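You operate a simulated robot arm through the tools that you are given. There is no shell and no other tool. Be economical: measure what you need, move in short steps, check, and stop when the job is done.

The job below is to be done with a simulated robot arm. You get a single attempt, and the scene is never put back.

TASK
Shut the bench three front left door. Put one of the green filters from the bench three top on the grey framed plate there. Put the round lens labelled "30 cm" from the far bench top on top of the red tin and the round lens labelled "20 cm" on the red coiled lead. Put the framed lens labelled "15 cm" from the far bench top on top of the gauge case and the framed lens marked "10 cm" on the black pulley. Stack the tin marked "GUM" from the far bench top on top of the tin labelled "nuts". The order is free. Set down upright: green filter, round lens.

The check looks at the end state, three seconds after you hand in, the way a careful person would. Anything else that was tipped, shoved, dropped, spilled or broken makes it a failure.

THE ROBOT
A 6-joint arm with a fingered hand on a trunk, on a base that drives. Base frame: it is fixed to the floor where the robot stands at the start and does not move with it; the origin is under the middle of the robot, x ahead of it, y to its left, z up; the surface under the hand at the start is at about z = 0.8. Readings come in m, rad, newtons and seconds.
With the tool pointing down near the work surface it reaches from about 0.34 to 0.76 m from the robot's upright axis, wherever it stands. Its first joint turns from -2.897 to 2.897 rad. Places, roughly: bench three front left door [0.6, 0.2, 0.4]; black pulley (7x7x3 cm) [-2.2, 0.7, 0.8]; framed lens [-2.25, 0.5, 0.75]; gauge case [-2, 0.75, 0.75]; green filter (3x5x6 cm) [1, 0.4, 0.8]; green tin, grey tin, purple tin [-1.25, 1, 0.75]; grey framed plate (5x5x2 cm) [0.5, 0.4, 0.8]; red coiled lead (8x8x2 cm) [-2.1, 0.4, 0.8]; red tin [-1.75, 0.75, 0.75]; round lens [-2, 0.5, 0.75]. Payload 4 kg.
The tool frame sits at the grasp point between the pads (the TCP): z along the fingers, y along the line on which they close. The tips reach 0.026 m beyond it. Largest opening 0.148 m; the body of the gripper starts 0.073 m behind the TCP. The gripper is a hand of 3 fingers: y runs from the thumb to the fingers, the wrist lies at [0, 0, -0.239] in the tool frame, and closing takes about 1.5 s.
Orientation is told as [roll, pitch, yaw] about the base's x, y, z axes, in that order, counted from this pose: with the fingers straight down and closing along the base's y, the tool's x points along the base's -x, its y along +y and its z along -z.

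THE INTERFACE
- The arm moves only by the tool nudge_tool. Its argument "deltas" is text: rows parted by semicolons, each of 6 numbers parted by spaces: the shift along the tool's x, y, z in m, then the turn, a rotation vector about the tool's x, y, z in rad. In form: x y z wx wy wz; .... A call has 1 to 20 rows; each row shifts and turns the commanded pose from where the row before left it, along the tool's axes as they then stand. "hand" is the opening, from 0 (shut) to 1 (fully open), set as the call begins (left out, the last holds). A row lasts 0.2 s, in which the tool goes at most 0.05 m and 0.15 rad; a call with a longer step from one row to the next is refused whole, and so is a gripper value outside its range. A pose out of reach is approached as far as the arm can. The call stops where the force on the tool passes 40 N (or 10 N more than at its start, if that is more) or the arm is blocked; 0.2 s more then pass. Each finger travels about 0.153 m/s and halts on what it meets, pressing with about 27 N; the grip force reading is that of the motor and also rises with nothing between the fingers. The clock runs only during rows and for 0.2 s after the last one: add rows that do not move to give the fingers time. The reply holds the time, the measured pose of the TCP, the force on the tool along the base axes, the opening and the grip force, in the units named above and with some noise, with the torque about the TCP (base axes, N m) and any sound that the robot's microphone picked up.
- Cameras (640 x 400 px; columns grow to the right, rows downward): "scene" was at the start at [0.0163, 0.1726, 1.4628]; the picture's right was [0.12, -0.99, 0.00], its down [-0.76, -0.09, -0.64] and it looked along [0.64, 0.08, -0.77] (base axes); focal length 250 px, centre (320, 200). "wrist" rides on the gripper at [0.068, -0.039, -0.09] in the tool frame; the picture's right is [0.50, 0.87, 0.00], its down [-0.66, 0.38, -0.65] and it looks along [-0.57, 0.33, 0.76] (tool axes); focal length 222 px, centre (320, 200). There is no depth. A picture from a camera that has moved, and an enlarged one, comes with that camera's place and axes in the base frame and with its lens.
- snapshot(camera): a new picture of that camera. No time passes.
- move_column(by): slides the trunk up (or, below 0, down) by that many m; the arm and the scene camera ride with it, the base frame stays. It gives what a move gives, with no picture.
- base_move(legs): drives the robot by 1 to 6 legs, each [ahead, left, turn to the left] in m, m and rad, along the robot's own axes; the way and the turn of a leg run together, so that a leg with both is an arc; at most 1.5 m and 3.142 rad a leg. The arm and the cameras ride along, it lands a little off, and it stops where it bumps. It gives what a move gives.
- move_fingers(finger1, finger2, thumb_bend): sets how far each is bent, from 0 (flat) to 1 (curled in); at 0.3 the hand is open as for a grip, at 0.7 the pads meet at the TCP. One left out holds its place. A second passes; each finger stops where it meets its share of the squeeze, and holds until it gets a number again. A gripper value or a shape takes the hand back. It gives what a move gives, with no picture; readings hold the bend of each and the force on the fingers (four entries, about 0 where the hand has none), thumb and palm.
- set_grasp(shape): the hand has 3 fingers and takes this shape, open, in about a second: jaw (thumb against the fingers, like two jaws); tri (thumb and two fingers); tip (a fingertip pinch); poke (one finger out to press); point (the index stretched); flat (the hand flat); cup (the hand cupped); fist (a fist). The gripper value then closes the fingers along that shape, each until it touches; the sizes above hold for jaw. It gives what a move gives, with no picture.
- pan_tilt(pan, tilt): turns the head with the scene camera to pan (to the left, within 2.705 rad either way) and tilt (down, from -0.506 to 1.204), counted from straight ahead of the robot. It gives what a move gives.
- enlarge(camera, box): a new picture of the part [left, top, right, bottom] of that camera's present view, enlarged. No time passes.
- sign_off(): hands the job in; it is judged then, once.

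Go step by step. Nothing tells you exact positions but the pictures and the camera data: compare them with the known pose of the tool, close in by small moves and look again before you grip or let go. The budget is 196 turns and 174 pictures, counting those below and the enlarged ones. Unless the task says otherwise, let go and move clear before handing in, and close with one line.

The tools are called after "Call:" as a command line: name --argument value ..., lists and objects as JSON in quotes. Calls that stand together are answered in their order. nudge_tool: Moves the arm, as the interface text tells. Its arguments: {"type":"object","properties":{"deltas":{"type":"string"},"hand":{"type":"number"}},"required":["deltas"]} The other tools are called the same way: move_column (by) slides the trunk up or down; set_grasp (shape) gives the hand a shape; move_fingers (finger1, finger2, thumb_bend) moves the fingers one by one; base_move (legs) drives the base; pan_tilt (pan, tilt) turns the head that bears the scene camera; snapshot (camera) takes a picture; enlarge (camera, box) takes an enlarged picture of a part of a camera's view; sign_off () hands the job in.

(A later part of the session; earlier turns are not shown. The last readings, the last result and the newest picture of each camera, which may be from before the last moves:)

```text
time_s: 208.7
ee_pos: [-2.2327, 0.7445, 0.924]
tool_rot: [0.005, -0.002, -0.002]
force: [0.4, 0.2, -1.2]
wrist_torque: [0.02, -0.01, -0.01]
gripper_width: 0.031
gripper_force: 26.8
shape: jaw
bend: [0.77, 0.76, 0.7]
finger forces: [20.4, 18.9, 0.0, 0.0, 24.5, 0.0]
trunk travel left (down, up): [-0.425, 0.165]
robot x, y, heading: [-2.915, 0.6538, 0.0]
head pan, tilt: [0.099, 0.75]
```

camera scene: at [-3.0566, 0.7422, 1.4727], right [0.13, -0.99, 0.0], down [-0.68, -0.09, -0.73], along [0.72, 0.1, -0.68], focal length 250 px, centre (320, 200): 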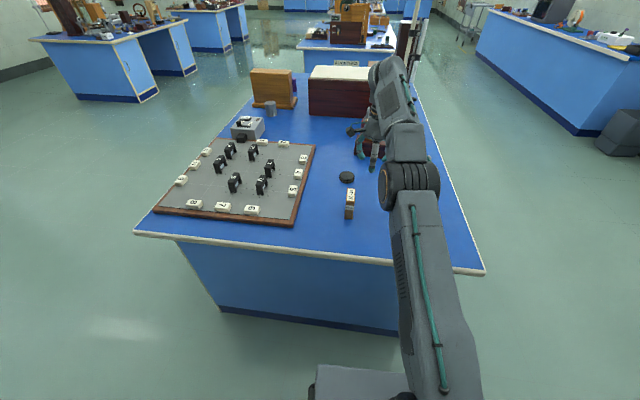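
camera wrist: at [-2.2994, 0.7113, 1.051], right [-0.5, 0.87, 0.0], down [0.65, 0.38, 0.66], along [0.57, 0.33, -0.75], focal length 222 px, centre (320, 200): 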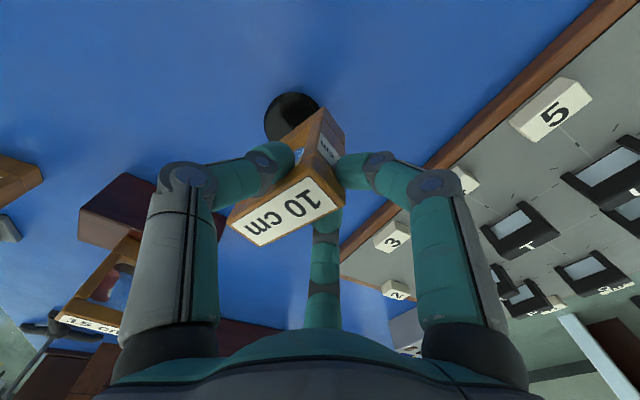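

Call:
nudge_tool --deltas "0 0 0.0015 0 0 0;0 0 0.0015 0 0 0;0 0 0 0 0 0"

Call:
enlarge --camera "scene" --box '[330, 160, 400, 230]'

```text
time_s: 209.5
ee_pos: [-2.2334, 0.7431, 0.9223]
tool_rot: [0.002, -0.003, -0.002]
force: [-0.4, 0.2, -0.8]
wrist_torque: [0.01, 0.03, -0.03]
gripper_width: 0.0308
gripper_force: 27.0
shape: jaw
bend: [0.77, 0.76, 0.7]
finger forces: [20.4, 19.0, 0.0, 0.0, 24.4, 0.0]
trunk travel left (down, up): [-0.425, 0.165]
robot x, y, heading: [-2.9157, 0.6542, 0.001]
head pan, tilt: [0.099, 0.75]
```

```text
5.71 times, centred on (365, 195) of scene
camera zoom: at [-2.8922, 0.8245, 1.4727], right [0.1, -1.0, 0.0], down [-0.68, -0.07, -0.73], along [0.73, 0.07, -0.68], focal length 1429 px, centre (63, 229)
```

zoom: 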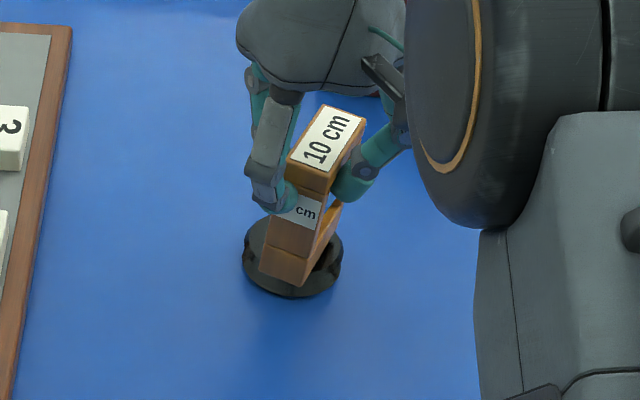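

Call:
nudge_tool --deltas "0 0 0.0015 0 0 0;0 0 0.0015 0 0 0;0 0 0 0 0 0"

```text
time_s: 210.3
ee_pos: [-2.2322, 0.743, 0.9179]
tool_rot: [0.002, -0.004, -0.001]
force: [0.3, -0.4, -0.8]
wrist_torque: [0.02, 0.03, -0.03]
gripper_width: 0.0309
gripper_force: 27.0
shape: jaw
bend: [0.77, 0.76, 0.7]
finger forces: [20.4, 18.9, 0.0, 0.0, 24.5, 0.1]
trunk travel left (down, up): [-0.425, 0.165]
robot x, y, heading: [-2.916, 0.6525, 0.005]
head pan, tilt: [0.099, 0.75]
```

Call:
nudge_tool --deltas "0 0 0.001 0 0 0;0 0 0.001 0 0 0;0 0 0 0 0 0"

```text
time_s: 211.1
ee_pos: [-2.233, 0.7428, 0.917]
tool_rot: [0.0, -0.002, 0.001]
force: [0.1, -0.2, -1.3]
wrist_torque: [0.02, -0.02, -0.02]
gripper_width: 0.031
gripper_force: 27.2
shape: jaw
bend: [0.77, 0.76, 0.7]
finger forces: [20.4, 18.9, 0.1, 0.1, 24.4, 0.0]
trunk travel left (down, up): [-0.425, 0.165]
robot x, y, heading: [-2.9125, 0.6524, -0.003]
head pan, tilt: [0.099, 0.75]
```

Call:
nudge_tool --deltas "0 0 0.001 0 0 0;0 0 0.001 0 0 0;0 0 0 0 0 0"

Call:
enlarge --camera "scene" --box '[340, 180, 390, 220]'

```text
time_s: 211.9
ee_pos: [-2.233, 0.7434, 0.9142]
tool_rot: [0.002, -0.004, -0.001]
force: [0.9, 0.6, -0.2]
wrist_torque: [-0.02, 0.03, -0.01]
gripper_width: 0.0309
gripper_force: 27.4
shape: jaw
bend: [0.77, 0.76, 0.7]
finger forces: [20.5, 19.1, 0.0, 0.1, 24.5, 0.0]
trunk travel left (down, up): [-0.425, 0.165]
robot x, y, heading: [-2.9158, 0.6493, 0.003]
head pan, tilt: [0.099, 0.75]
```

```text
10.00 times, centred on (365, 200) of scene
camera zoom: at [-2.8922, 0.8245, 1.4727], right [0.1, -1.0, 0.0], down [-0.68, -0.07, -0.73], along [0.73, 0.07, -0.68], focal length 2501 px, centre (-130, 200)
```

zoom: 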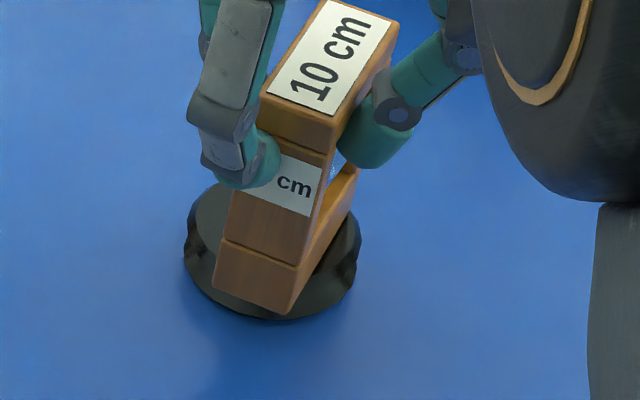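

Call:
nudge_tool --deltas "-0.005 0.001 -0.001 0 0 0;0 0 0 0 0 0"

Call:
nudge_tool --deltas "0 0 0.001 0 0 0;0 0 0.001 0 0 0;0 0 0.001 0 0 0;0 0 0 0 0 0"

```text
time_s: 212.5
ee_pos: [-2.2279, 0.7447, 0.9152]
tool_rot: [0.001, -0.003, -0.001]
force: [0.4, 0.4, -1.0]
wrist_torque: [0.03, 0.04, 0.02]
gripper_width: 0.031
gripper_force: 27.0
shape: jaw
bend: [0.77, 0.76, 0.7]
finger forces: [20.3, 19.0, 0.0, 0.1, 24.3, 0.1]
trunk travel left (down, up): [-0.425, 0.165]
robot x, y, heading: [-2.9126, 0.6548, -0.003]
head pan, tilt: [0.099, 0.75]
```

```text
time_s: 213.5
ee_pos: [-2.2279, 0.7443, 0.911]
tool_rot: [0.002, -0.004, -0.001]
force: [-0.6, -0.4, 1.6]
wrist_torque: [-0.07, -0.02, 0.0]
gripper_width: 0.0311
gripper_force: 27.4
shape: jaw
bend: [0.77, 0.77, 0.7]
finger forces: [20.2, 19.6, 0.0, 0.0, 24.9, 0.1]
trunk travel left (down, up): [-0.425, 0.165]
robot x, y, heading: [-2.9126, 0.6507, -0.0]
head pan, tilt: [0.099, 0.75]
```

Call:
nudge_tool --deltas "0 0 0.001 0 0 0;0 0 0 0 0 0"

Call:
nudge_tool --deltas "0 0 0 0 0 0;0 0 0 0 0 0;0 0 0 0 0 0;0 0 0 0 0 0" --hand 0.35

Call:
enlarge --camera "scene" --box '[330, 160, 400, 230]'

```text
time_s: 214.1
ee_pos: [-2.2289, 0.744, 0.911]
tool_rot: [0.002, -0.003, -0.003]
force: [0.5, 0.4, 3.0]
wrist_torque: [-0.12, -0.07, 0.01]
gripper_width: 0.031
gripper_force: 26.9
shape: jaw
bend: [0.77, 0.77, 0.7]
finger forces: [20.4, 20.0, 0.0, 0.0, 24.9, 0.0]
trunk travel left (down, up): [-0.425, 0.165]
robot x, y, heading: [-2.911, 0.6527, 0.0]
head pan, tilt: [0.099, 0.75]
```

```text
time_s: 215.1
ee_pos: [-2.2277, 0.7434, 0.9114]
tool_rot: [0.002, -0.006, -0.002]
force: [0.0, -0.7, 0.3]
wrist_torque: [-0.01, 0.02, 0.0]
gripper_width: 0.0514
gripper_force: 0.1
shape: jaw
bend: [0.77, 0.77, 0.7]
finger forces: [0.0, 0.0, 0.0, 0.0, 0.0, 0.0]
trunk travel left (down, up): [-0.425, 0.165]
robot x, y, heading: [-2.9148, 0.6521, -0.006]
head pan, tilt: [0.099, 0.75]
```

```text
5.71 times, centred on (365, 195) of scene
camera zoom: at [-2.8923, 0.8245, 1.4727], right [0.1, -1.0, 0.0], down [-0.68, -0.07, -0.73], along [0.73, 0.07, -0.68], focal length 1429 px, centre (63, 229)
```

zoom: 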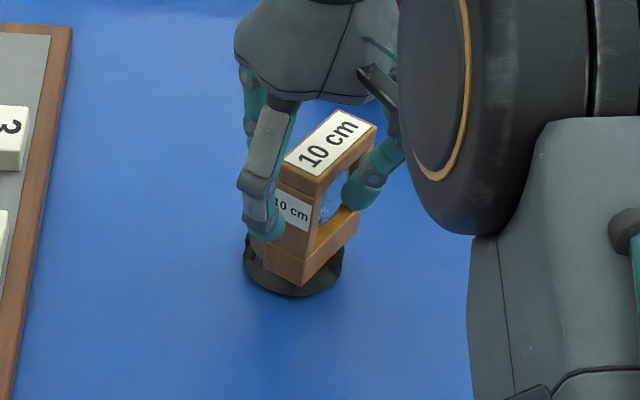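

Call:
nudge_tool --deltas "0 0 0 0 0 0;0 0 0 0 0 0;0 0 0 0 0 0;0 0 0 0 0 0;0 0 -0.02 0 0 0;0 0 -0.03 0 0 0;0 0 -0.03 0 0 0;0 0 0 0 0 0" --hand 0.65

Call:
enlarge --camera "scene" --box '[330, 160, 400, 230]'

Call:
enlarge --camera "wrist" --box '[210, 60, 430, 220]'

```text
time_s: 216.9
ee_pos: [-2.2287, 0.7441, 0.9898]
tool_rot: [0.002, -0.004, 0.0]
force: [0.5, 0.3, 0.4]
wrist_torque: [-0.01, -0.01, -0.02]
gripper_width: 0.0958
gripper_force: 0.0
shape: jaw
bend: [0.3, 0.3, 0.7]
finger forces: [0.1, 0.0, 0.1, 0.0, 0.0, 0.0]
trunk travel left (down, up): [-0.425, 0.165]
robot x, y, heading: [-2.9191, 0.6531, 0.002]
head pan, tilt: [0.099, 0.75]
```

```text
5.71 times, centred on (365, 195) of scene
camera zoom: at [-2.8925, 0.8245, 1.4727], right [0.1, -1.0, 0.0], down [-0.68, -0.07, -0.73], along [0.73, 0.07, -0.68], focal length 1429 px, centre (63, 229)
```

zoom: 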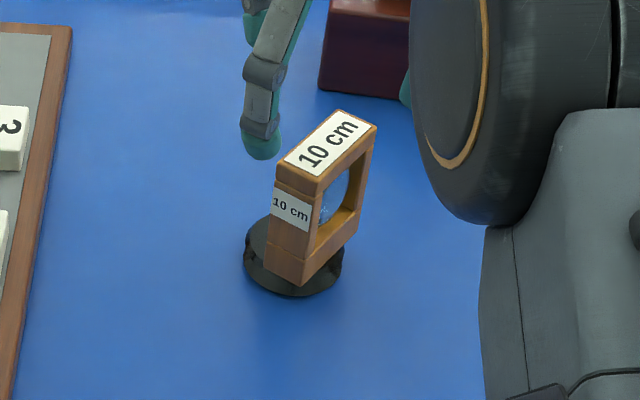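

```text
2.50 times, centred on (320, 140) of wrist
camera zoom: at [-2.2989, 0.7033, 1.0802], right [-0.5, 0.87, 0.0], down [0.65, 0.38, 0.66], along [0.57, 0.33, -0.75], focal length 555 px, centre (320, 350)
```

zoom: 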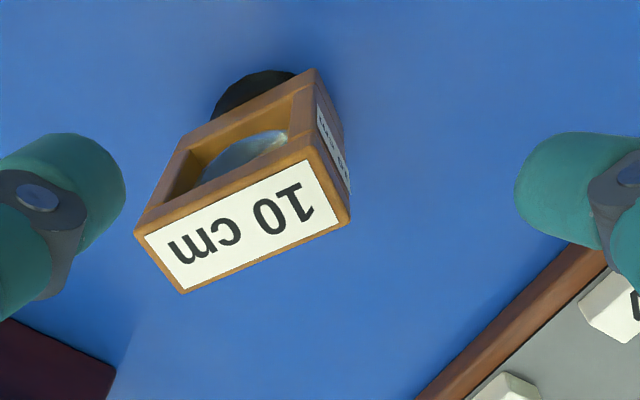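

Call:
enlarge --camera "scene" --box '[240, 60, 320, 120]'

```text
6.67 times, centred on (280, 90) of scene
camera zoom: at [-2.8925, 0.8245, 1.4727], right [0.1, -1.0, 0.0], down [-0.68, -0.07, -0.73], along [0.73, 0.07, -0.68], focal length 1667 px, centre (587, 933)
```

zoom: 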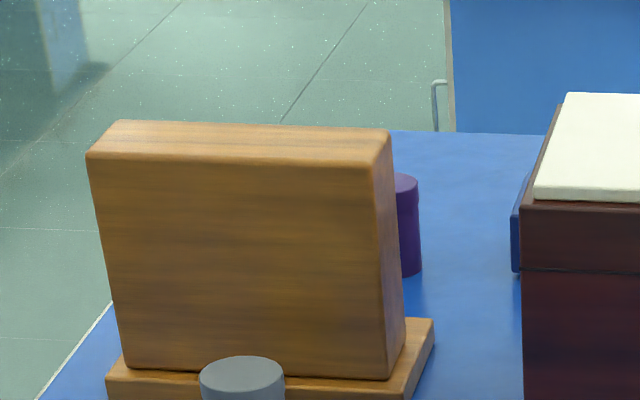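

Call:
nudge_tool --deltas "0.04 0 -0.02 0 0 0;0.05 0 0 0 0 0;0.05 0 0 0 0 0;0.05 0 -0.01 0 0 0;0.04 0 -0.02 0 0 0;0 0 0 0 0 0"

Call:
base_move --legs '[[-0.25, 0, 0], [0, 1.3, 0], [1.0, 0, 0]]'

Call:
pan_tilt --pan -0.7 --tilt 0.5

Call:
snapshot --camera "scene"

```text
refused: row 4 steps farther than a row can; nothing moved
```

```text
time_s: 229.6
ee_pos: [-1.5062, 2.0691, 0.9896]
tool_rot: [0.001, -0.003, 0.02]
force: [0.1, 0.5, -0.3]
wrist_torque: [0.03, 0.02, -0.03]
gripper_width: 0.0958
gripper_force: 0.1
shape: jaw
bend: [0.3, 0.3, 0.7]
finger forces: [0.0, 0.0, 0.1, 0.0, 0.0, 0.0]
trunk travel left (down, up): [-0.425, 0.165]
robot x, y, heading: [-2.1892, 1.962, 0.021]
head pan, tilt: [0.099, 0.75]
```

```text
time_s: 230.7
ee_pos: [-1.505, 2.0682, 0.9894]
tool_rot: [0.003, -0.002, 0.019]
force: [-0.6, 0.4, 0.6]
wrist_torque: [0.03, 0.02, 0.03]
gripper_width: 0.0957
gripper_force: 0.1
shape: jaw
bend: [0.3, 0.3, 0.7]
finger forces: [0.0, 0.0, 0.0, 0.0, 0.0, 0.0]
trunk travel left (down, up): [-0.425, 0.165]
robot x, y, heading: [-2.1876, 1.9613, 0.021]
head pan, tilt: [-0.7, 0.499]
```

```text
37 pictures are left
camera scene: at [-2.1813, 2.0677, 1.4947], right [-0.63, -0.78, 0.0], down [-0.37, 0.3, -0.88], along [0.68, -0.55, -0.48], focal length 250 px, centre (320, 200)
```

scene: 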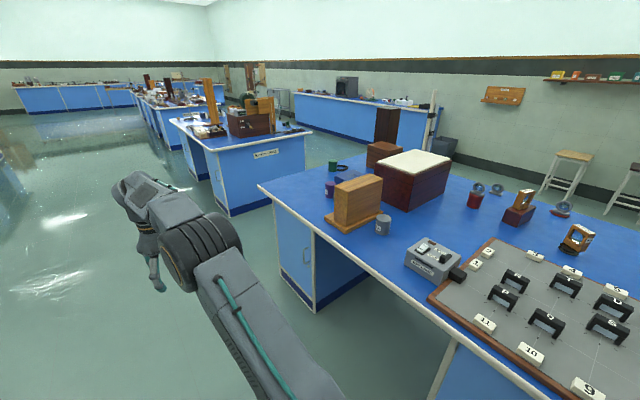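

Call:
enlarge --camera "scene" --box '[310, 150, 400, 240]'

```text
4.44 times, centred on (355, 195) of scene
camera zoom: at [-2.1813, 2.0677, 1.4947], right [-0.63, -0.78, 0.0], down [-0.37, 0.3, -0.88], along [0.68, -0.55, -0.48], focal length 1112 px, centre (164, 222)
```

zoom: 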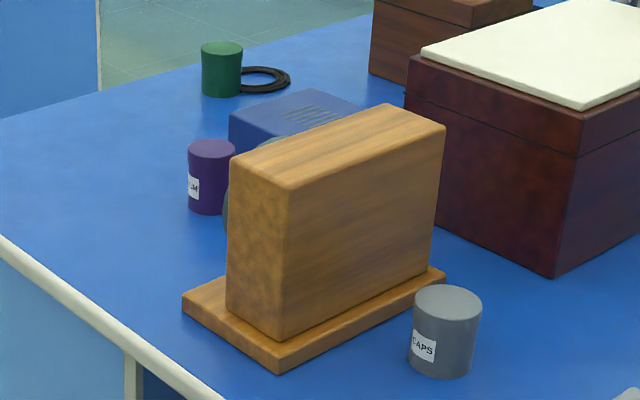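

Call:
base_move --legs '[[1.5, 0, -0.021], [0.25, 0, 0], [0, 0, 1.57]]'

Call:
nudge_tool --deltas "0.04 0 -0.02 0 0 0;0.045 0 -0.01 0 0 0;0.045 0 -0.01 0 0 0;0.045 0 0 0 0 0;0 0 0 0 0 0" --hand 1

Call:
pan_tilt --pan 2.3 --tilt 0.6

Call:
snapshot --camera "scene"

```text
time_s: 243.4
ee_pos: [-0.5281, 2.6652, 0.99]
tool_rot: [0.002, -0.003, 1.565]
force: [-0.3, 0.3, -0.1]
wrist_torque: [0.03, 0.02, -0.02]
gripper_width: 0.0958
gripper_force: 0.0
shape: jaw
bend: [0.3, 0.3, 0.7]
finger forces: [0.1, 0.0, 0.0, 0.0, 0.1, 0.0]
trunk travel left (down, up): [-0.425, 0.165]
robot x, y, heading: [-0.442, 1.9757, 1.563]
head pan, tilt: [-0.7, 0.499]
```

```text
time_s: 244.6
ee_pos: [-0.5276, 2.4876, 1.0306]
tool_rot: [0.003, -0.005, 1.565]
force: [-0.4, -1.1, -0.3]
wrist_torque: [0.0, -0.02, -0.02]
gripper_width: 0.148
gripper_force: 0.0
shape: jaw
bend: [0.3, 0.3, 0.3]
finger forces: [0.0, 0.0, 0.0, 0.0, 0.0, 0.0]
trunk travel left (down, up): [-0.425, 0.165]
robot x, y, heading: [-0.4379, 1.9783, 1.564]
head pan, tilt: [-0.7, 0.499]
```

```text
time_s: 247.2
ee_pos: [-0.5279, 2.4879, 1.0304]
tool_rot: [0.002, -0.004, 1.565]
force: [0.0, -0.4, -0.7]
wrist_torque: [0.0, -0.02, 0.02]
gripper_width: 0.1479
gripper_force: 0.1
shape: jaw
bend: [0.3, 0.3, 0.3]
finger forces: [0.1, 0.1, 0.1, 0.0, 0.1, 0.1]
trunk travel left (down, up): [-0.425, 0.165]
robot x, y, heading: [-0.4392, 1.9777, 1.571]
head pan, tilt: [2.3, 0.6]
```

```text
35 pictures are left
camera scene: at [-0.6681, 1.8636, 1.4856], right [-0.66, 0.75, 0.0], down [0.42, 0.37, -0.83], along [-0.62, -0.55, -0.56], focal length 250 px, centre (320, 200)
```

scene: 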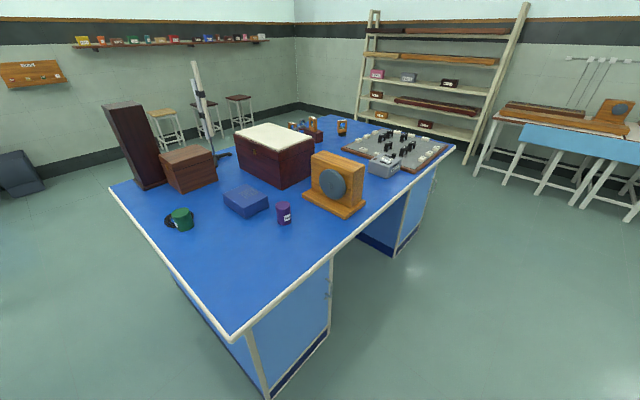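

Call:
enlarge --camera "scene" --box '[150, 180, 310, 250]'

Call:
base_move --legs '[[-0.85, 0, 0]]'

```text
4.00 times, centred on (230, 215) of scene
camera zoom: at [-0.6681, 1.8636, 1.4856], right [-0.66, 0.75, 0.0], down [0.42, 0.37, -0.83], along [-0.62, -0.55, -0.56], focal length 1000 px, centre (680, 140)
```

zoom: 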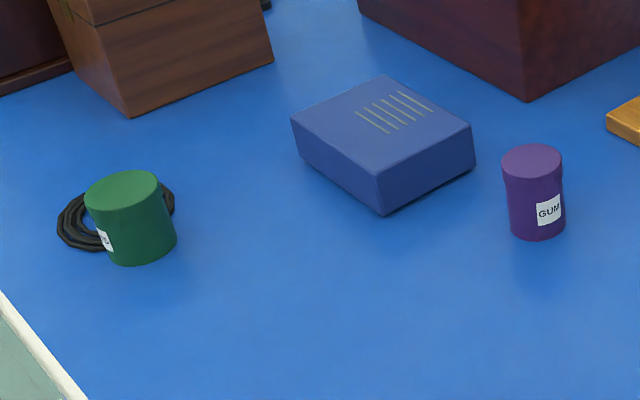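

```text
time_s: 251.6
ee_pos: [-0.5343, 1.6499, 1.03]
tool_rot: [0.002, -0.003, 1.579]
force: [0.0, -0.2, -0.2]
wrist_torque: [-0.02, 0.03, -0.01]
gripper_width: 0.1478
gripper_force: 0.1
shape: jaw
bend: [0.3, 0.3, 0.3]
finger forces: [0.0, 0.0, 0.0, 0.0, 0.1, 0.1]
trunk travel left (down, up): [-0.425, 0.165]
robot x, y, heading: [-0.4398, 1.1409, 1.577]
head pan, tilt: [2.3, 0.6]
```

Call:
move_column --by 0.08

Call:
base_move --legs '[[0, 0.06, 0]]'

Call:
nudge_tool --deltas "0.01 0.045 0 0 0 0;0.01 0.045 0 0 0 0;0.01 0.045 0 0 0 0;0.015 0.045 0 0 0 0;0.015 0.045 0 0 0 0;0.02 0.04 0 0 0 0;0.025 0.04 0 0 0 0;0.03 0.035 0 0 0 0;0.035 0.03 0 0 0 0;0.035 0.03 0 0 0 0;0.04 0.025 0 0 0 0;0.04 0.02 0 0 0 0;0.04 0.02 0 0 0 0;0.04 0.015 0 0 0 0;0 0 0 0 0 0" --hand 0.8

Call:
snapshot --camera "wrist"

```text
time_s: 252.8
ee_pos: [-0.5333, 1.6477, 1.1106]
tool_rot: [0.0, -0.003, 1.579]
force: [-0.4, -1.0, -0.2]
wrist_torque: [0.03, 0.04, 0.02]
gripper_width: 0.1479
gripper_force: 0.0
shape: jaw
bend: [0.3, 0.3, 0.3]
finger forces: [0.0, 0.0, 0.1, 0.0, 0.0, 0.0]
trunk travel left (down, up): [-0.505, 0.085]
robot x, y, heading: [-0.4389, 1.1425, 1.577]
head pan, tilt: [2.3, 0.6]
```

```text
time_s: 253.8
ee_pos: [-0.5948, 1.6478, 1.1108]
tool_rot: [0.002, -0.005, 1.581]
force: [-0.3, 0.0, 0.9]
wrist_torque: [-0.04, -0.01, 0.0]
gripper_width: 0.1476
gripper_force: 0.1
shape: jaw
bend: [0.3, 0.3, 0.3]
finger forces: [0.0, 0.0, 0.0, 0.0, 0.0, 0.0]
trunk travel left (down, up): [-0.505, 0.085]
robot x, y, heading: [-0.5004, 1.1418, 1.579]
head pan, tilt: [2.3, 0.6]
```

```text
time_s: 257.0
ee_pos: [-1.0687, 1.2778, 1.1083]
tool_rot: [0.002, -0.004, 1.58]
force: [0.4, 0.0, -0.1]
wrist_torque: [0.02, -0.02, 0.01]
gripper_width: 0.1186
gripper_force: 0.1
shape: jaw
bend: [0.25, 0.25, 0.47]
finger forces: [0.0, 0.1, 0.0, 0.0, 0.0, 0.0]
trunk travel left (down, up): [-0.505, 0.085]
robot x, y, heading: [-0.499, 1.1394, 1.579]
head pan, tilt: [2.3, 0.6]
```

```text
33 pictures are left
camera wrist: at [-1.0307, 1.2087, 1.199], right [-0.86, -0.51, 0.0], down [-0.38, 0.65, 0.66], along [-0.33, 0.57, -0.75], focal length 222 px, centre (320, 200)
```

wrist: 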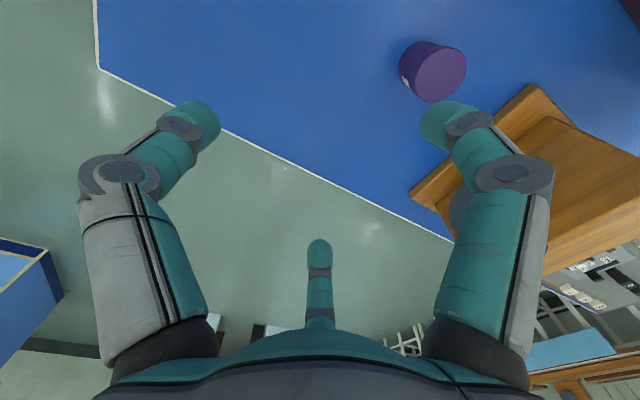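

Call:
nudge_tool --deltas "0.023 0.032 0 0 0 0;0.023 0.032 0 0 0 0;0.023 0.032 0 0 0 0;0.023 0.032 0 0 0 0;0 0 0.04 0 0 0;0 0 0.04 0 0 0;0 0 0.03 0 0 0;0 0 0 0 0 0"

Call:
snapshot --camera "wrist"

```text
time_s: 258.8
ee_pos: [-1.1847, 1.2087, 1.0036]
tool_rot: [0.001, -0.005, 1.579]
force: [0.4, 0.2, -0.2]
wrist_torque: [0.03, -0.02, 0.0]
gripper_width: 0.1185
gripper_force: 0.0
shape: jaw
bend: [0.25, 0.25, 0.47]
finger forces: [0.0, 0.0, 0.2, 0.1, 0.0, 0.0]
out of reach, approached as far as the arm can: row 3, 4, 5, 6, 7
trunk travel left (down, up): [-0.505, 0.085]
robot x, y, heading: [-0.4998, 1.1375, 1.58]
head pan, tilt: [2.3, 0.6]
```

```text
32 pictures are left
camera wrist: at [-1.147, 1.1399, 1.0943], right [-0.86, -0.51, 0.0], down [-0.38, 0.65, 0.66], along [-0.33, 0.57, -0.75], focal length 222 px, centre (320, 200)
```

wrist: 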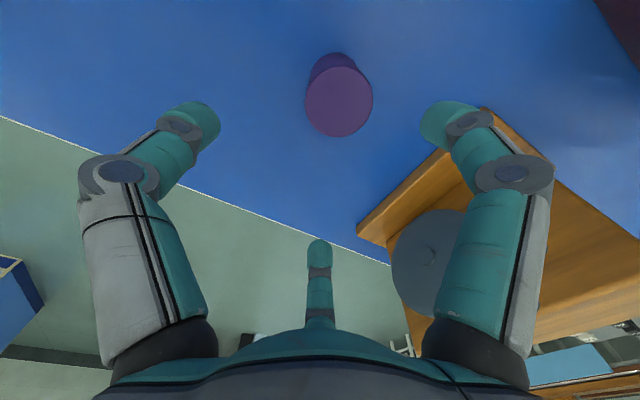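

Call:
base_move --legs '[[0, 0.03, 0]]'

Call:
move_column --by -0.05

Call:
snapshot --camera "wrist"

```text
time_s: 259.6
ee_pos: [-1.2156, 1.2084, 1.0041]
tool_rot: [-0.001, -0.003, 1.58]
force: [-0.8, -0.2, -0.9]
wrist_torque: [0.01, -0.02, 0.04]
gripper_width: 0.1187
gripper_force: 0.0
shape: jaw
bend: [0.25, 0.25, 0.47]
finger forces: [0.0, 0.1, 0.0, 0.0, 0.0, 0.0]
trunk travel left (down, up): [-0.505, 0.085]
robot x, y, heading: [-0.5269, 1.1429, 1.578]
head pan, tilt: [2.3, 0.6]
```

```text
time_s: 260.5
ee_pos: [-1.2143, 1.2073, 0.9547]
tool_rot: [0.001, -0.004, 1.578]
force: [-0.1, 1.3, -0.2]
wrist_torque: [-0.04, 0.02, -0.04]
gripper_width: 0.1184
gripper_force: 0.0
shape: jaw
bend: [0.25, 0.25, 0.47]
finger forces: [0.0, 0.1, 0.0, 0.0, 0.0, 0.0]
trunk travel left (down, up): [-0.455, 0.135]
robot x, y, heading: [-0.5275, 1.1432, 1.582]
head pan, tilt: [2.3, 0.6]
```

```text
31 pictures are left
camera wrist: at [-1.1766, 1.1394, 1.0446], right [-0.86, -0.51, 0.0], down [-0.38, 0.65, 0.66], along [-0.33, 0.57, -0.75], focal length 222 px, centre (320, 200)
```

wrist: 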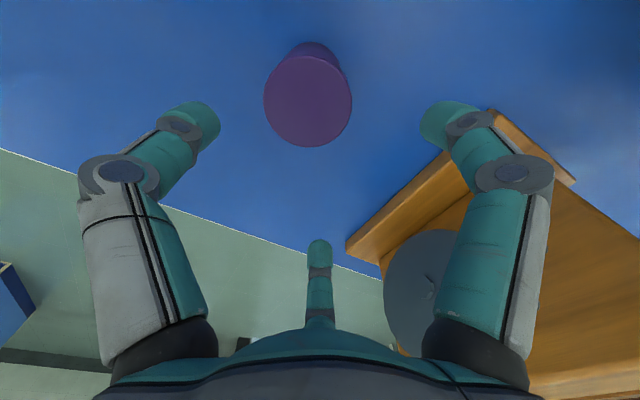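

Call:
nudge_tool --deltas "0.021 -0.02 0 0 0 0;0 0 0.02 0 0 0;0 0 0 0 0 0"

Call:
enlarge --camera "wrist" --box '[160, 40, 480, 260]'

```text
time_s: 261.3
ee_pos: [-1.2172, 1.186, 0.9402]
tool_rot: [-0.003, -0.002, 1.581]
force: [-0.4, 0.1, -0.2]
wrist_torque: [0.01, -0.02, -0.02]
gripper_width: 0.1187
gripper_force: 0.1
shape: jaw
bend: [0.25, 0.25, 0.47]
finger forces: [0.0, 0.1, 0.0, 0.1, 0.0, 0.1]
out of reach, approached as far as the arm can: row 1, 2
trunk travel left (down, up): [-0.455, 0.135]
robot x, y, heading: [-0.5294, 1.1409, 1.58]
head pan, tilt: [2.3, 0.6]
```

```text
1.82 times, centred on (320, 150) of wrist
camera zoom: at [-1.1797, 1.1178, 1.03], right [-0.86, -0.51, 0.0], down [-0.39, 0.65, 0.66], along [-0.33, 0.57, -0.76], focal length 404 px, centre (320, 291)
```

zoom: 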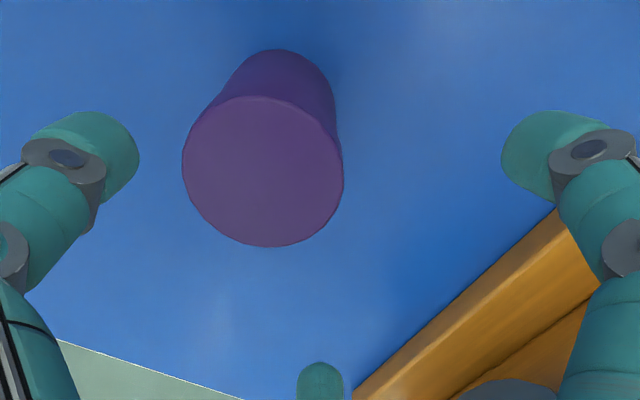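

Call:
nudge_tool --deltas "0 -0.012 0 0 0 0;0 0 0 0 0 0;0 0 0 0 0 0"

```text
time_s: 262.1
ee_pos: [-1.2171, 1.1867, 0.9435]
tool_rot: [-0.002, -0.003, 1.581]
force: [0.3, -0.3, -0.2]
wrist_torque: [0.04, 0.01, -0.01]
gripper_width: 0.1184
gripper_force: 0.1
shape: jaw
bend: [0.25, 0.25, 0.47]
finger forces: [0.0, 0.0, 0.0, 0.0, 0.1, 0.0]
out of reach, approached as far as the arm can: row 1
trunk travel left (down, up): [-0.455, 0.135]
robot x, y, heading: [-0.5358, 1.1394, 1.577]
head pan, tilt: [2.3, 0.6]
```

Call:
nudge_tool --deltas "0 0 0 0 0 -0.14;0 0 0 0 0 -0.14;0 0 0 0 0 -0.14;0 0 0 0 0 -0.14;0 0 0 0 0 -0.14;0 0 0 0 0 -0.14;0 0 0 0 0 0"

Call:
enlarge --camera "wrist" --box '[160, 40, 480, 260]'

```text
time_s: 263.7
ee_pos: [-1.217, 1.1864, 0.9447]
tool_rot: [-0.003, -0.002, 2.421]
force: [0.2, 0.4, -0.2]
wrist_torque: [-0.02, -0.02, -0.01]
gripper_width: 0.1186
gripper_force: 0.1
shape: jaw
bend: [0.25, 0.25, 0.47]
finger forces: [0.1, 0.0, 0.1, 0.0, 0.0, 0.1]
trunk travel left (down, up): [-0.455, 0.135]
robot x, y, heading: [-0.5272, 1.1465, 1.579]
head pan, tilt: [2.3, 0.6]
```

```text
1.82 times, centred on (320, 150) of wrist
camera zoom: at [-1.1423, 1.1695, 1.0333], right [-0.2, -0.98, 0.0], down [-0.74, 0.15, 0.65], along [-0.64, 0.13, -0.76], focal length 404 px, centre (320, 291)
```

zoom: 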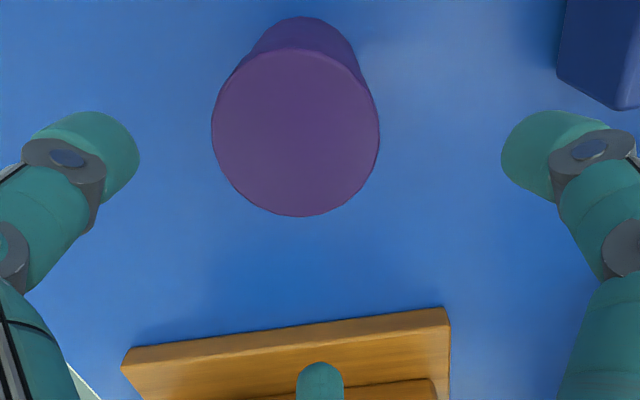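

Call:
nudge_tool --deltas "0.018 -0.0187 0 0 0 0;0 0 0.02 0 0 0;0 0 0 0 0 0"

Call:
enlarge --camera "wrist" --box '[160, 40, 480, 260]'

```text
time_s: 264.5
ee_pos: [-1.2201, 1.1876, 0.9271]
tool_rot: [-0.005, 0.001, 2.419]
force: [-0.4, 0.4, 0.0]
wrist_torque: [-0.01, 0.02, 0.01]
gripper_width: 0.1188
gripper_force: 0.1
shape: jaw
bend: [0.25, 0.25, 0.47]
finger forces: [0.0, 0.0, 0.0, 0.0, 0.0, 0.0]
out of reach, approached as far as the arm can: row 1, 2
trunk travel left (down, up): [-0.455, 0.135]
robot x, y, heading: [-0.5339, 1.1417, 1.583]
head pan, tilt: [2.3, 0.6]
```

```text
1.82 times, centred on (320, 150) of wrist
camera zoom: at [-1.1457, 1.1708, 1.0172], right [-0.2, -0.98, 0.0], down [-0.74, 0.15, 0.65], along [-0.64, 0.13, -0.76], focal length 404 px, centre (320, 291)
```

zoom: 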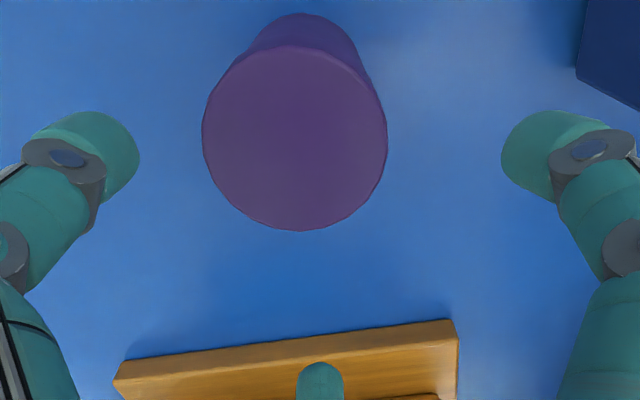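

Call:
nudge_tool --deltas "0 0 -0.03 0 0 0;0 0 -0.03 0 0 0;0.025 -0.025 0 0 0 0;0.025 -0.025 0 0 0 0;0.025 -0.025 0 0 0 0;0.025 -0.025 0 0 0 0;0 0 0 0 0 0"

```text
time_s: 266.1
ee_pos: [-1.0688, 1.1899, 0.9828]
tool_rot: [-0.001, -0.003, 2.419]
force: [0.1, -0.1, -0.2]
wrist_torque: [0.02, 0.01, -0.01]
gripper_width: 0.1186
gripper_force: 0.0
shape: jaw
bend: [0.25, 0.25, 0.47]
finger forces: [0.0, 0.0, 0.1, 0.0, 0.0, 0.0]
out of reach, approached as far as the arm can: row 1, 2
trunk travel left (down, up): [-0.455, 0.135]
robot x, y, heading: [-0.5273, 1.1396, 1.583]
head pan, tilt: [2.3, 0.6]
```

Call:
nudge_tool --deltas "-0.03 0.0277 0 0 0 0;-0.03 0.0277 0 0 0 0;-0.031 0.0277 0 0 0 0;0 0 0 0 0 0"

Call:
enlarge --camera "wrist" --box '[160, 40, 480, 260]'

```text
time_s: 267.1
ee_pos: [-1.1948, 1.1884, 0.9843]
tool_rot: [-0.003, -0.002, 2.419]
force: [-0.3, 0.2, -0.2]
wrist_torque: [-0.01, -0.02, 0.02]
gripper_width: 0.1186
gripper_force: 0.1
shape: jaw
bend: [0.25, 0.25, 0.47]
finger forces: [0.0, 0.1, 0.0, 0.0, 0.1, 0.0]
trunk travel left (down, up): [-0.455, 0.135]
robot x, y, heading: [-0.5287, 1.1391, 1.583]
head pan, tilt: [2.3, 0.6]
```

```text
1.82 times, centred on (320, 150) of wrist
camera zoom: at [-1.1205, 1.1702, 1.0734], right [-0.2, -0.98, 0.0], down [-0.74, 0.15, 0.65], along [-0.64, 0.13, -0.76], focal length 404 px, centre (320, 291)
```

zoom: 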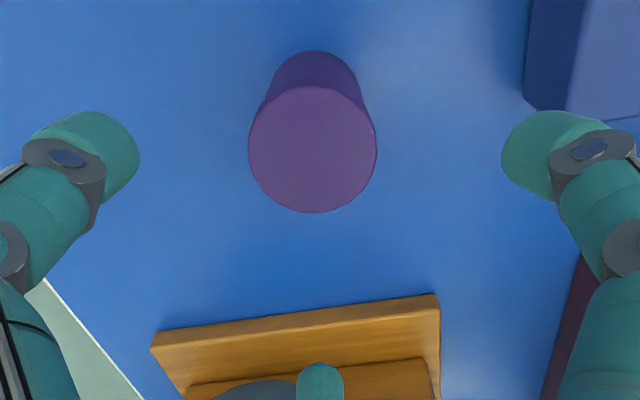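

Call:
nudge_tool --deltas "0.0014 -0.005 0.03 0 0 0;0 0 0.035 0 0 0;0 0 0.035 0 0 0;0 0 0.026 0 0 0;0 0 0 0 0 0"

Call:
enlarge --camera "wrist" --box '[160, 40, 480, 260]'

```text
time_s: 268.3
ee_pos: [-1.1895, 1.1894, 0.8565]
tool_rot: [-0.001, -0.003, 2.42]
force: [-0.1, 0.5, 0.3]
wrist_torque: [-0.02, 0.01, 0.0]
gripper_width: 0.1185
gripper_force: 0.1
shape: jaw
bend: [0.25, 0.25, 0.47]
finger forces: [0.0, 0.0, 0.0, 0.0, 0.0, 0.0]
trunk travel left (down, up): [-0.455, 0.135]
robot x, y, heading: [-0.5271, 1.143, 1.579]
head pan, tilt: [2.3, 0.6]
```

```text
1.82 times, centred on (320, 150) of wrist
camera zoom: at [-1.1141, 1.1728, 0.9475], right [-0.2, -0.98, 0.0], down [-0.74, 0.15, 0.65], along [-0.64, 0.13, -0.76], focal length 404 px, centre (320, 291)
```

zoom: 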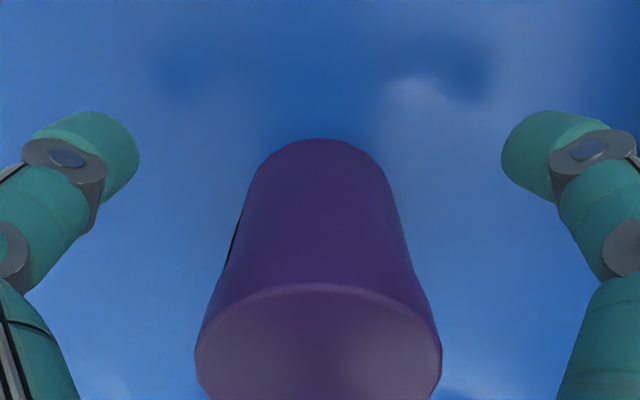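

Centred over the purple GUM tin; closing now and lifting a little.

Call:
nudge_tool --deltas "0 0 0 0 0 0;0 0 0 0 0 0;0 0 0 0 0 0;0 0 0 0 0 0;0 0 0 0 0 0;0 0 0 0 0 0" --hand 0

Call:
nudge_tool --deltas "0 0 -0.01 0 0 0;0 0 -0.03 0 0 0;0 0 -0.04 0 0 0;0 0 0 0 0 0"

Call:
snapshot --camera "wrist"

```text
time_s: 269.7
ee_pos: [-1.1892, 1.1887, 0.8574]
tool_rot: [-0.001, -0.004, 2.419]
force: [0.5, -0.6, -0.3]
wrist_torque: [-0.02, 0.02, 0.01]
gripper_width: 0.052
gripper_force: 26.6
shape: jaw
bend: [0.77, 0.39, 0.7]
finger forces: [23.6, 23.9, 0.1, 0.0, 23.5, 0.1]
trunk travel left (down, up): [-0.455, 0.135]
robot x, y, heading: [-0.5289, 1.1389, 1.577]
head pan, tilt: [2.3, 0.6]
```

```text
time_s: 270.7
ee_pos: [-1.1878, 1.1896, 0.9343]
tool_rot: [-0.002, -0.004, 2.421]
force: [0.0, -0.5, -1.1]
wrist_torque: [0.0, 0.03, -0.01]
gripper_width: 0.0524
gripper_force: 26.8
shape: jaw
bend: [0.77, 0.39, 0.7]
finger forces: [23.6, 24.1, 0.0, 0.0, 23.6, 0.0]
trunk travel left (down, up): [-0.455, 0.135]
robot x, y, heading: [-0.5294, 1.1413, 1.578]
head pan, tilt: [2.3, 0.6]
```

```text
25 pictures are left
camera wrist: at [-1.1128, 1.1723, 1.0249], right [-0.2, -0.98, 0.0], down [-0.74, 0.15, 0.65], along [-0.64, 0.13, -0.76], focal length 222 px, centre (320, 200)
```

wrist: 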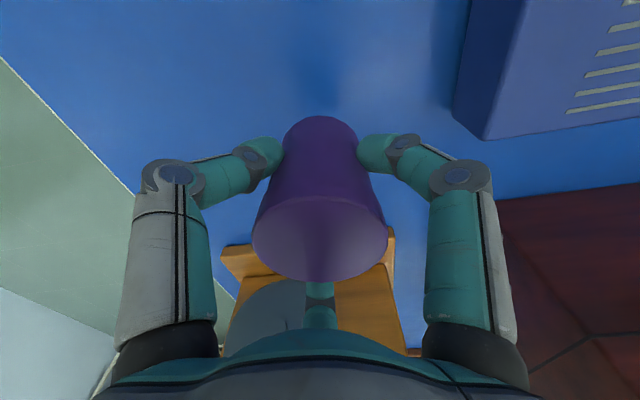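

Call:
nudge_tool --deltas "0 0 -0.03 0 0 0;0 0 -0.03 0 0 0;0.0344 -0.0214 0 0 0 0;0.0344 -0.0214 0 0 0 0;0.0344 -0.0214 0 0 0 0;0.0344 -0.0214 0 0 0 0;0.0344 -0.0214 0 0 0 0;0.0344 -0.0214 0 0 0 0;0.032 0.023 0 0 0 0;0.032 0.023 0 0 0 0;0.032 0.023 0 0 0 0;0.032 0.023 0 0 0 0;0.032 0.023 0 0 0 0;0.032 0.023 0 0 0 0;0 0 0 0 0 0"

Call:
pan_tilt --pan 1.8 --tilt 0.85

Call:
snapshot --camera "scene"

Call:
snapshot --camera "wrist"

```text
time_s: 273.3
ee_pos: [-0.9461, 1.0807, 1.0072]
tool_rot: [0.022, -0.012, 2.224]
force: [-0.1, 0.2, -1.5]
wrist_torque: [-0.01, -0.02, -0.01]
gripper_width: 0.0519
gripper_force: 26.8
shape: jaw
bend: [0.77, 0.39, 0.7]
finger forces: [23.8, 24.3, 0.0, 0.0, 23.6, 0.1]
trunk travel left (down, up): [-0.455, 0.135]
robot x, y, heading: [-0.5329, 1.137, 1.579]
head pan, tilt: [2.3, 0.6]
stopped in row 13: the arm was blocked; the commanded pose is now the measured one
```

```text
time_s: 274.3
ee_pos: [-0.9462, 1.0816, 1.008]
tool_rot: [0.022, -0.012, 2.226]
force: [-0.3, 0.0, -1.4]
wrist_torque: [-0.01, -0.02, 0.0]
gripper_width: 0.0518
gripper_force: 26.8
shape: jaw
bend: [0.77, 0.39, 0.7]
finger forces: [23.8, 24.4, 0.0, 0.0, 23.6, 0.0]
trunk travel left (down, up): [-0.455, 0.135]
robot x, y, heading: [-0.5327, 1.1363, 1.579]
head pan, tilt: [1.799, 0.85]
```

```text
24 pictures are left
camera scene: at [-0.7662, 1.062, 1.4947], right [-0.24, 0.97, 0.0], down [0.73, 0.18, -0.66], along [-0.64, -0.16, -0.75], focal length 250 px, centre (320, 200)
```

scene: 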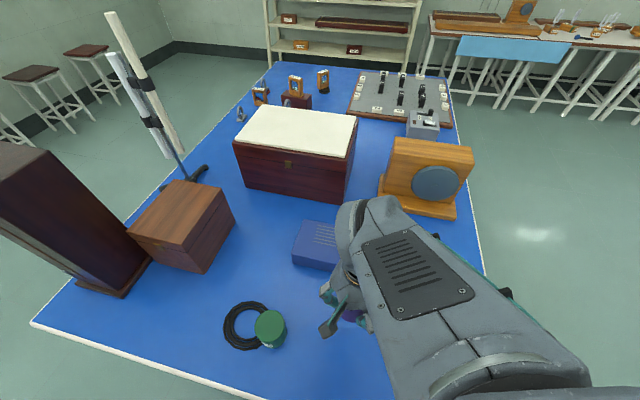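

```text
23 pictures are left
camera wrist: at [-0.8742, 1.0505, 1.0958], right [-0.38, -0.92, 0.01], down [-0.68, 0.29, 0.67], along [-0.62, 0.25, -0.74], focal length 222 px, centre (320, 200)
```

wrist: 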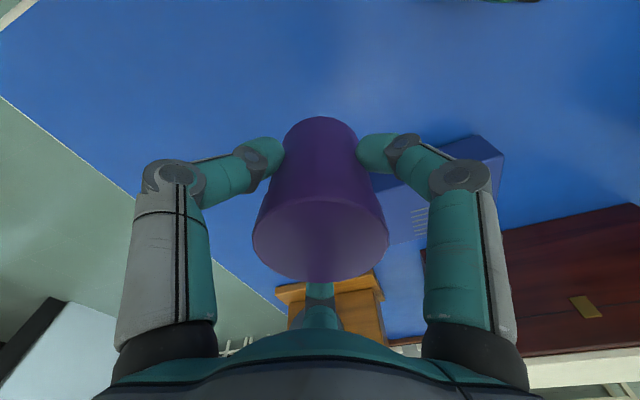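

Call:
base_move --legs '[[-0.21, -0.05, 0]]'

Call:
nudge_tool --deltas "0 0 0 0.022 0.012 0;0 0 0 0 0 0"

Call:
snapshot --camera "wrist"

Call:
snapshot --camera "scene"

```text
time_s: 275.9
ee_pos: [-0.895, 0.8706, 1.0076]
tool_rot: [0.023, -0.011, 2.223]
force: [-0.4, -0.7, -2.3]
wrist_torque: [-0.01, -0.01, 0.02]
gripper_width: 0.0521
gripper_force: 27.1
shape: jaw
bend: [0.77, 0.39, 0.7]
finger forces: [23.8, 24.4, 0.1, 0.1, 23.6, 0.0]
trunk travel left (down, up): [-0.455, 0.135]
robot x, y, heading: [-0.4804, 0.9265, 1.577]
head pan, tilt: [1.799, 0.85]
```

```text
time_s: 276.6
ee_pos: [-0.8952, 0.8701, 1.0073]
tool_rot: [-0.002, 0.0, 2.223]
force: [-0.4, 0.3, -0.9]
wrist_torque: [0.01, 0.0, -0.01]
gripper_width: 0.0519
gripper_force: 26.9
shape: jaw
bend: [0.77, 0.39, 0.7]
finger forces: [23.9, 24.4, 0.0, 0.0, 23.4, 0.0]
trunk travel left (down, up): [-0.455, 0.135]
robot x, y, heading: [-0.4774, 0.9263, 1.577]
head pan, tilt: [1.799, 0.85]
```

```text
22 pictures are left
camera wrist: at [-0.8245, 0.8395, 1.0977], right [-0.38, -0.92, 0.0], down [-0.7, 0.29, 0.65], along [-0.6, 0.25, -0.76], focal length 222 px, centre (320, 200)
```

wrist: 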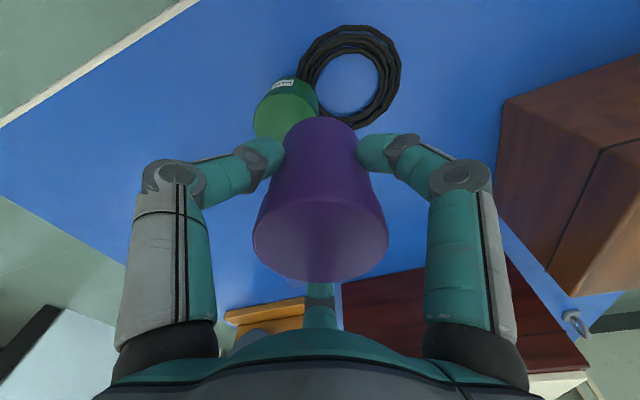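

```text
21 pictures are left
camera scene: at [-0.7143, 0.8512, 1.4946], right [-0.23, 0.97, 0.0], down [0.73, 0.18, -0.66], along [-0.64, -0.15, -0.75], focal length 250 px, centre (320, 200)
```

scene: 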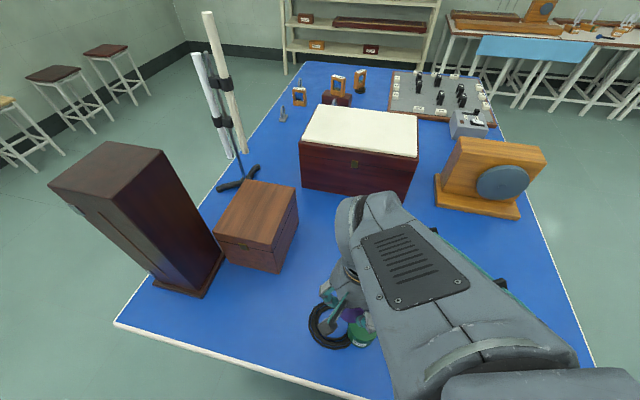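

Call:
enlarge --camera "wrist" --box '[240, 60, 380, 180]'

```text
3.33 times, centred on (310, 120) of wrist
camera zoom: at [-0.8245, 0.8395, 1.0977], right [-0.38, -0.92, 0.0], down [-0.7, 0.29, 0.65], along [-0.6, 0.25, -0.76], focal length 740 px, centre (353, 467)
```

zoom: 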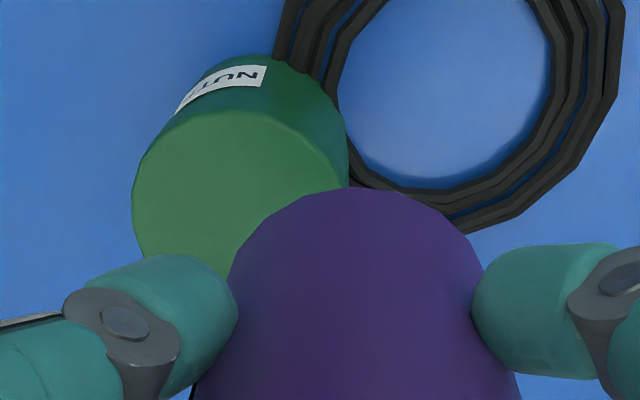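

Call:
nudge_tool --deltas "-0.028 -0.024 0 0 0 0;0 0 0.025 0 0 0;0 0 0.02 0 0 0;0 0 0 0 0 0"

Call:
enlarge --camera "wrist" --box '[240, 60, 400, 180]'

Call:
enlarge --camera "scene" --box '[300, 290, 400, 360]'

```text
time_s: 277.6
ee_pos: [-0.8942, 0.9078, 0.9615]
tool_rot: [-0.002, 0.002, 2.223]
force: [1.0, 0.0, -0.8]
wrist_torque: [0.03, -0.02, -0.05]
gripper_width: 0.052
gripper_force: 26.8
shape: jaw
bend: [0.77, 0.39, 0.7]
finger forces: [23.6, 24.4, 0.0, 0.0, 23.6, 0.1]
trunk travel left (down, up): [-0.455, 0.135]
robot x, y, heading: [-0.4759, 0.9327, 1.576]
head pan, tilt: [1.799, 0.85]
```

```text
3.33 times, centred on (320, 120) of wrist
camera zoom: at [-0.8235, 0.8768, 1.0519], right [-0.39, -0.92, 0.0], down [-0.7, 0.29, 0.65], along [-0.6, 0.25, -0.76], focal length 740 px, centre (320, 467)
```

zoom: 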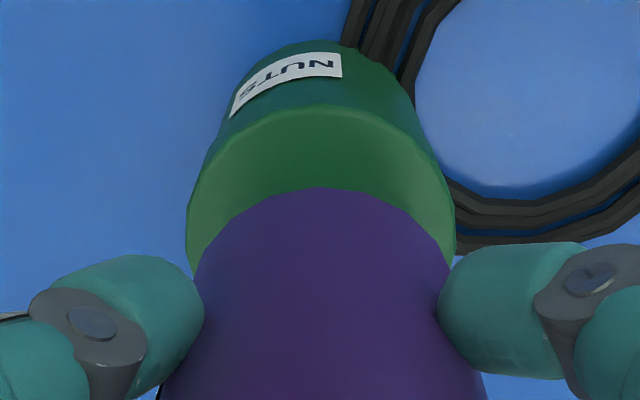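

```text
5.71 times, centred on (350, 325) of scene
camera zoom: at [-0.7143, 0.8512, 1.4947], right [-0.23, 0.97, 0.0], down [0.73, 0.18, -0.66], along [-0.64, -0.15, -0.75], focal length 1429 px, centre (149, -514)
```

zoom: 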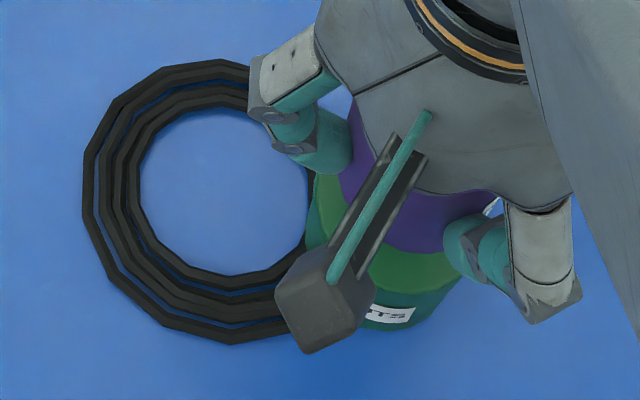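

Call:
nudge_tool --deltas "0.001 0 0.015 0 0 0;0 0 0.01 0 0 0;0 0 0.005 0 0 0;0 0 0.002 0 0 0;0 0 0 0 0 0"

```text
time_s: 278.8
ee_pos: [-0.8938, 0.9082, 0.9306]
tool_rot: [0.001, -0.003, 2.225]
force: [-0.9, -0.1, 7.0]
wrist_torque: [0.07, 0.03, 0.0]
gripper_width: 0.052
gripper_force: 26.9
shape: jaw
bend: [0.77, 0.39, 0.7]
finger forces: [24.2, 25.4, 0.1, 0.1, 24.5, 0.0]
trunk travel left (down, up): [-0.455, 0.135]
robot x, y, heading: [-0.4776, 0.9303, 1.579]
head pan, tilt: [1.799, 0.85]
```

Call:
enlarge --camera "wrist" --box '[240, 60, 400, 180]'

Call:
nudge_tool --deltas "0 0 0 0 0 0;0 0 0 0 0 0;0 0 0 0 0 0;0 0 0 0 0 0;0 0 0 0 0 0" --hand 0.75

Call:
snapshot --camera "wrist"

```text
3.33 times, centred on (320, 120) of wrist
camera zoom: at [-0.8217, 0.8756, 1.0216], right [-0.38, -0.92, 0.0], down [-0.7, 0.29, 0.65], along [-0.6, 0.25, -0.76], focal length 740 px, centre (320, 467)
```

zoom: 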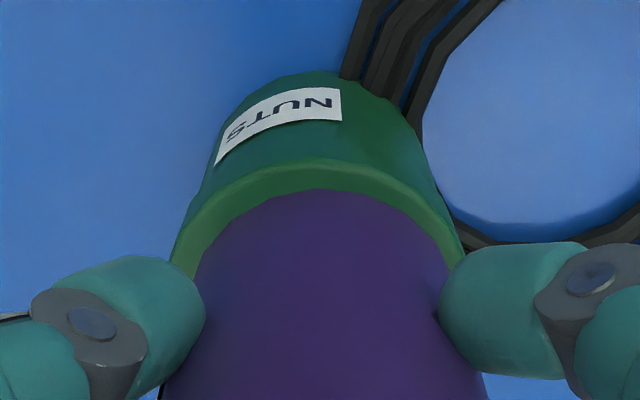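

```text
time_s: 279.9
ee_pos: [-0.8913, 0.9062, 0.931]
tool_rot: [0.0, 0.0, 2.224]
force: [-0.4, 0.1, -0.2]
wrist_torque: [-0.02, 0.01, -0.02]
gripper_width: 0.1105
gripper_force: 0.1
shape: jaw
bend: [0.27, 0.27, 0.55]
finger forces: [0.1, 0.0, 0.1, 0.0, 0.0, 0.0]
trunk travel left (down, up): [-0.455, 0.135]
robot x, y, heading: [-0.4786, 0.9261, 1.579]
head pan, tilt: [1.799, 0.85]
```

```text
16 pictures are left
camera wrist: at [-0.8217, 0.8756, 1.0211], right [-0.38, -0.92, 0.0], down [-0.7, 0.29, 0.65], along [-0.6, 0.25, -0.76], focal length 222 px, centre (320, 200)
```

wrist: 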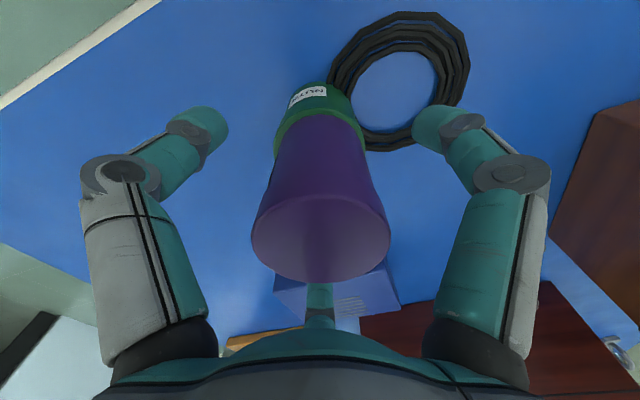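

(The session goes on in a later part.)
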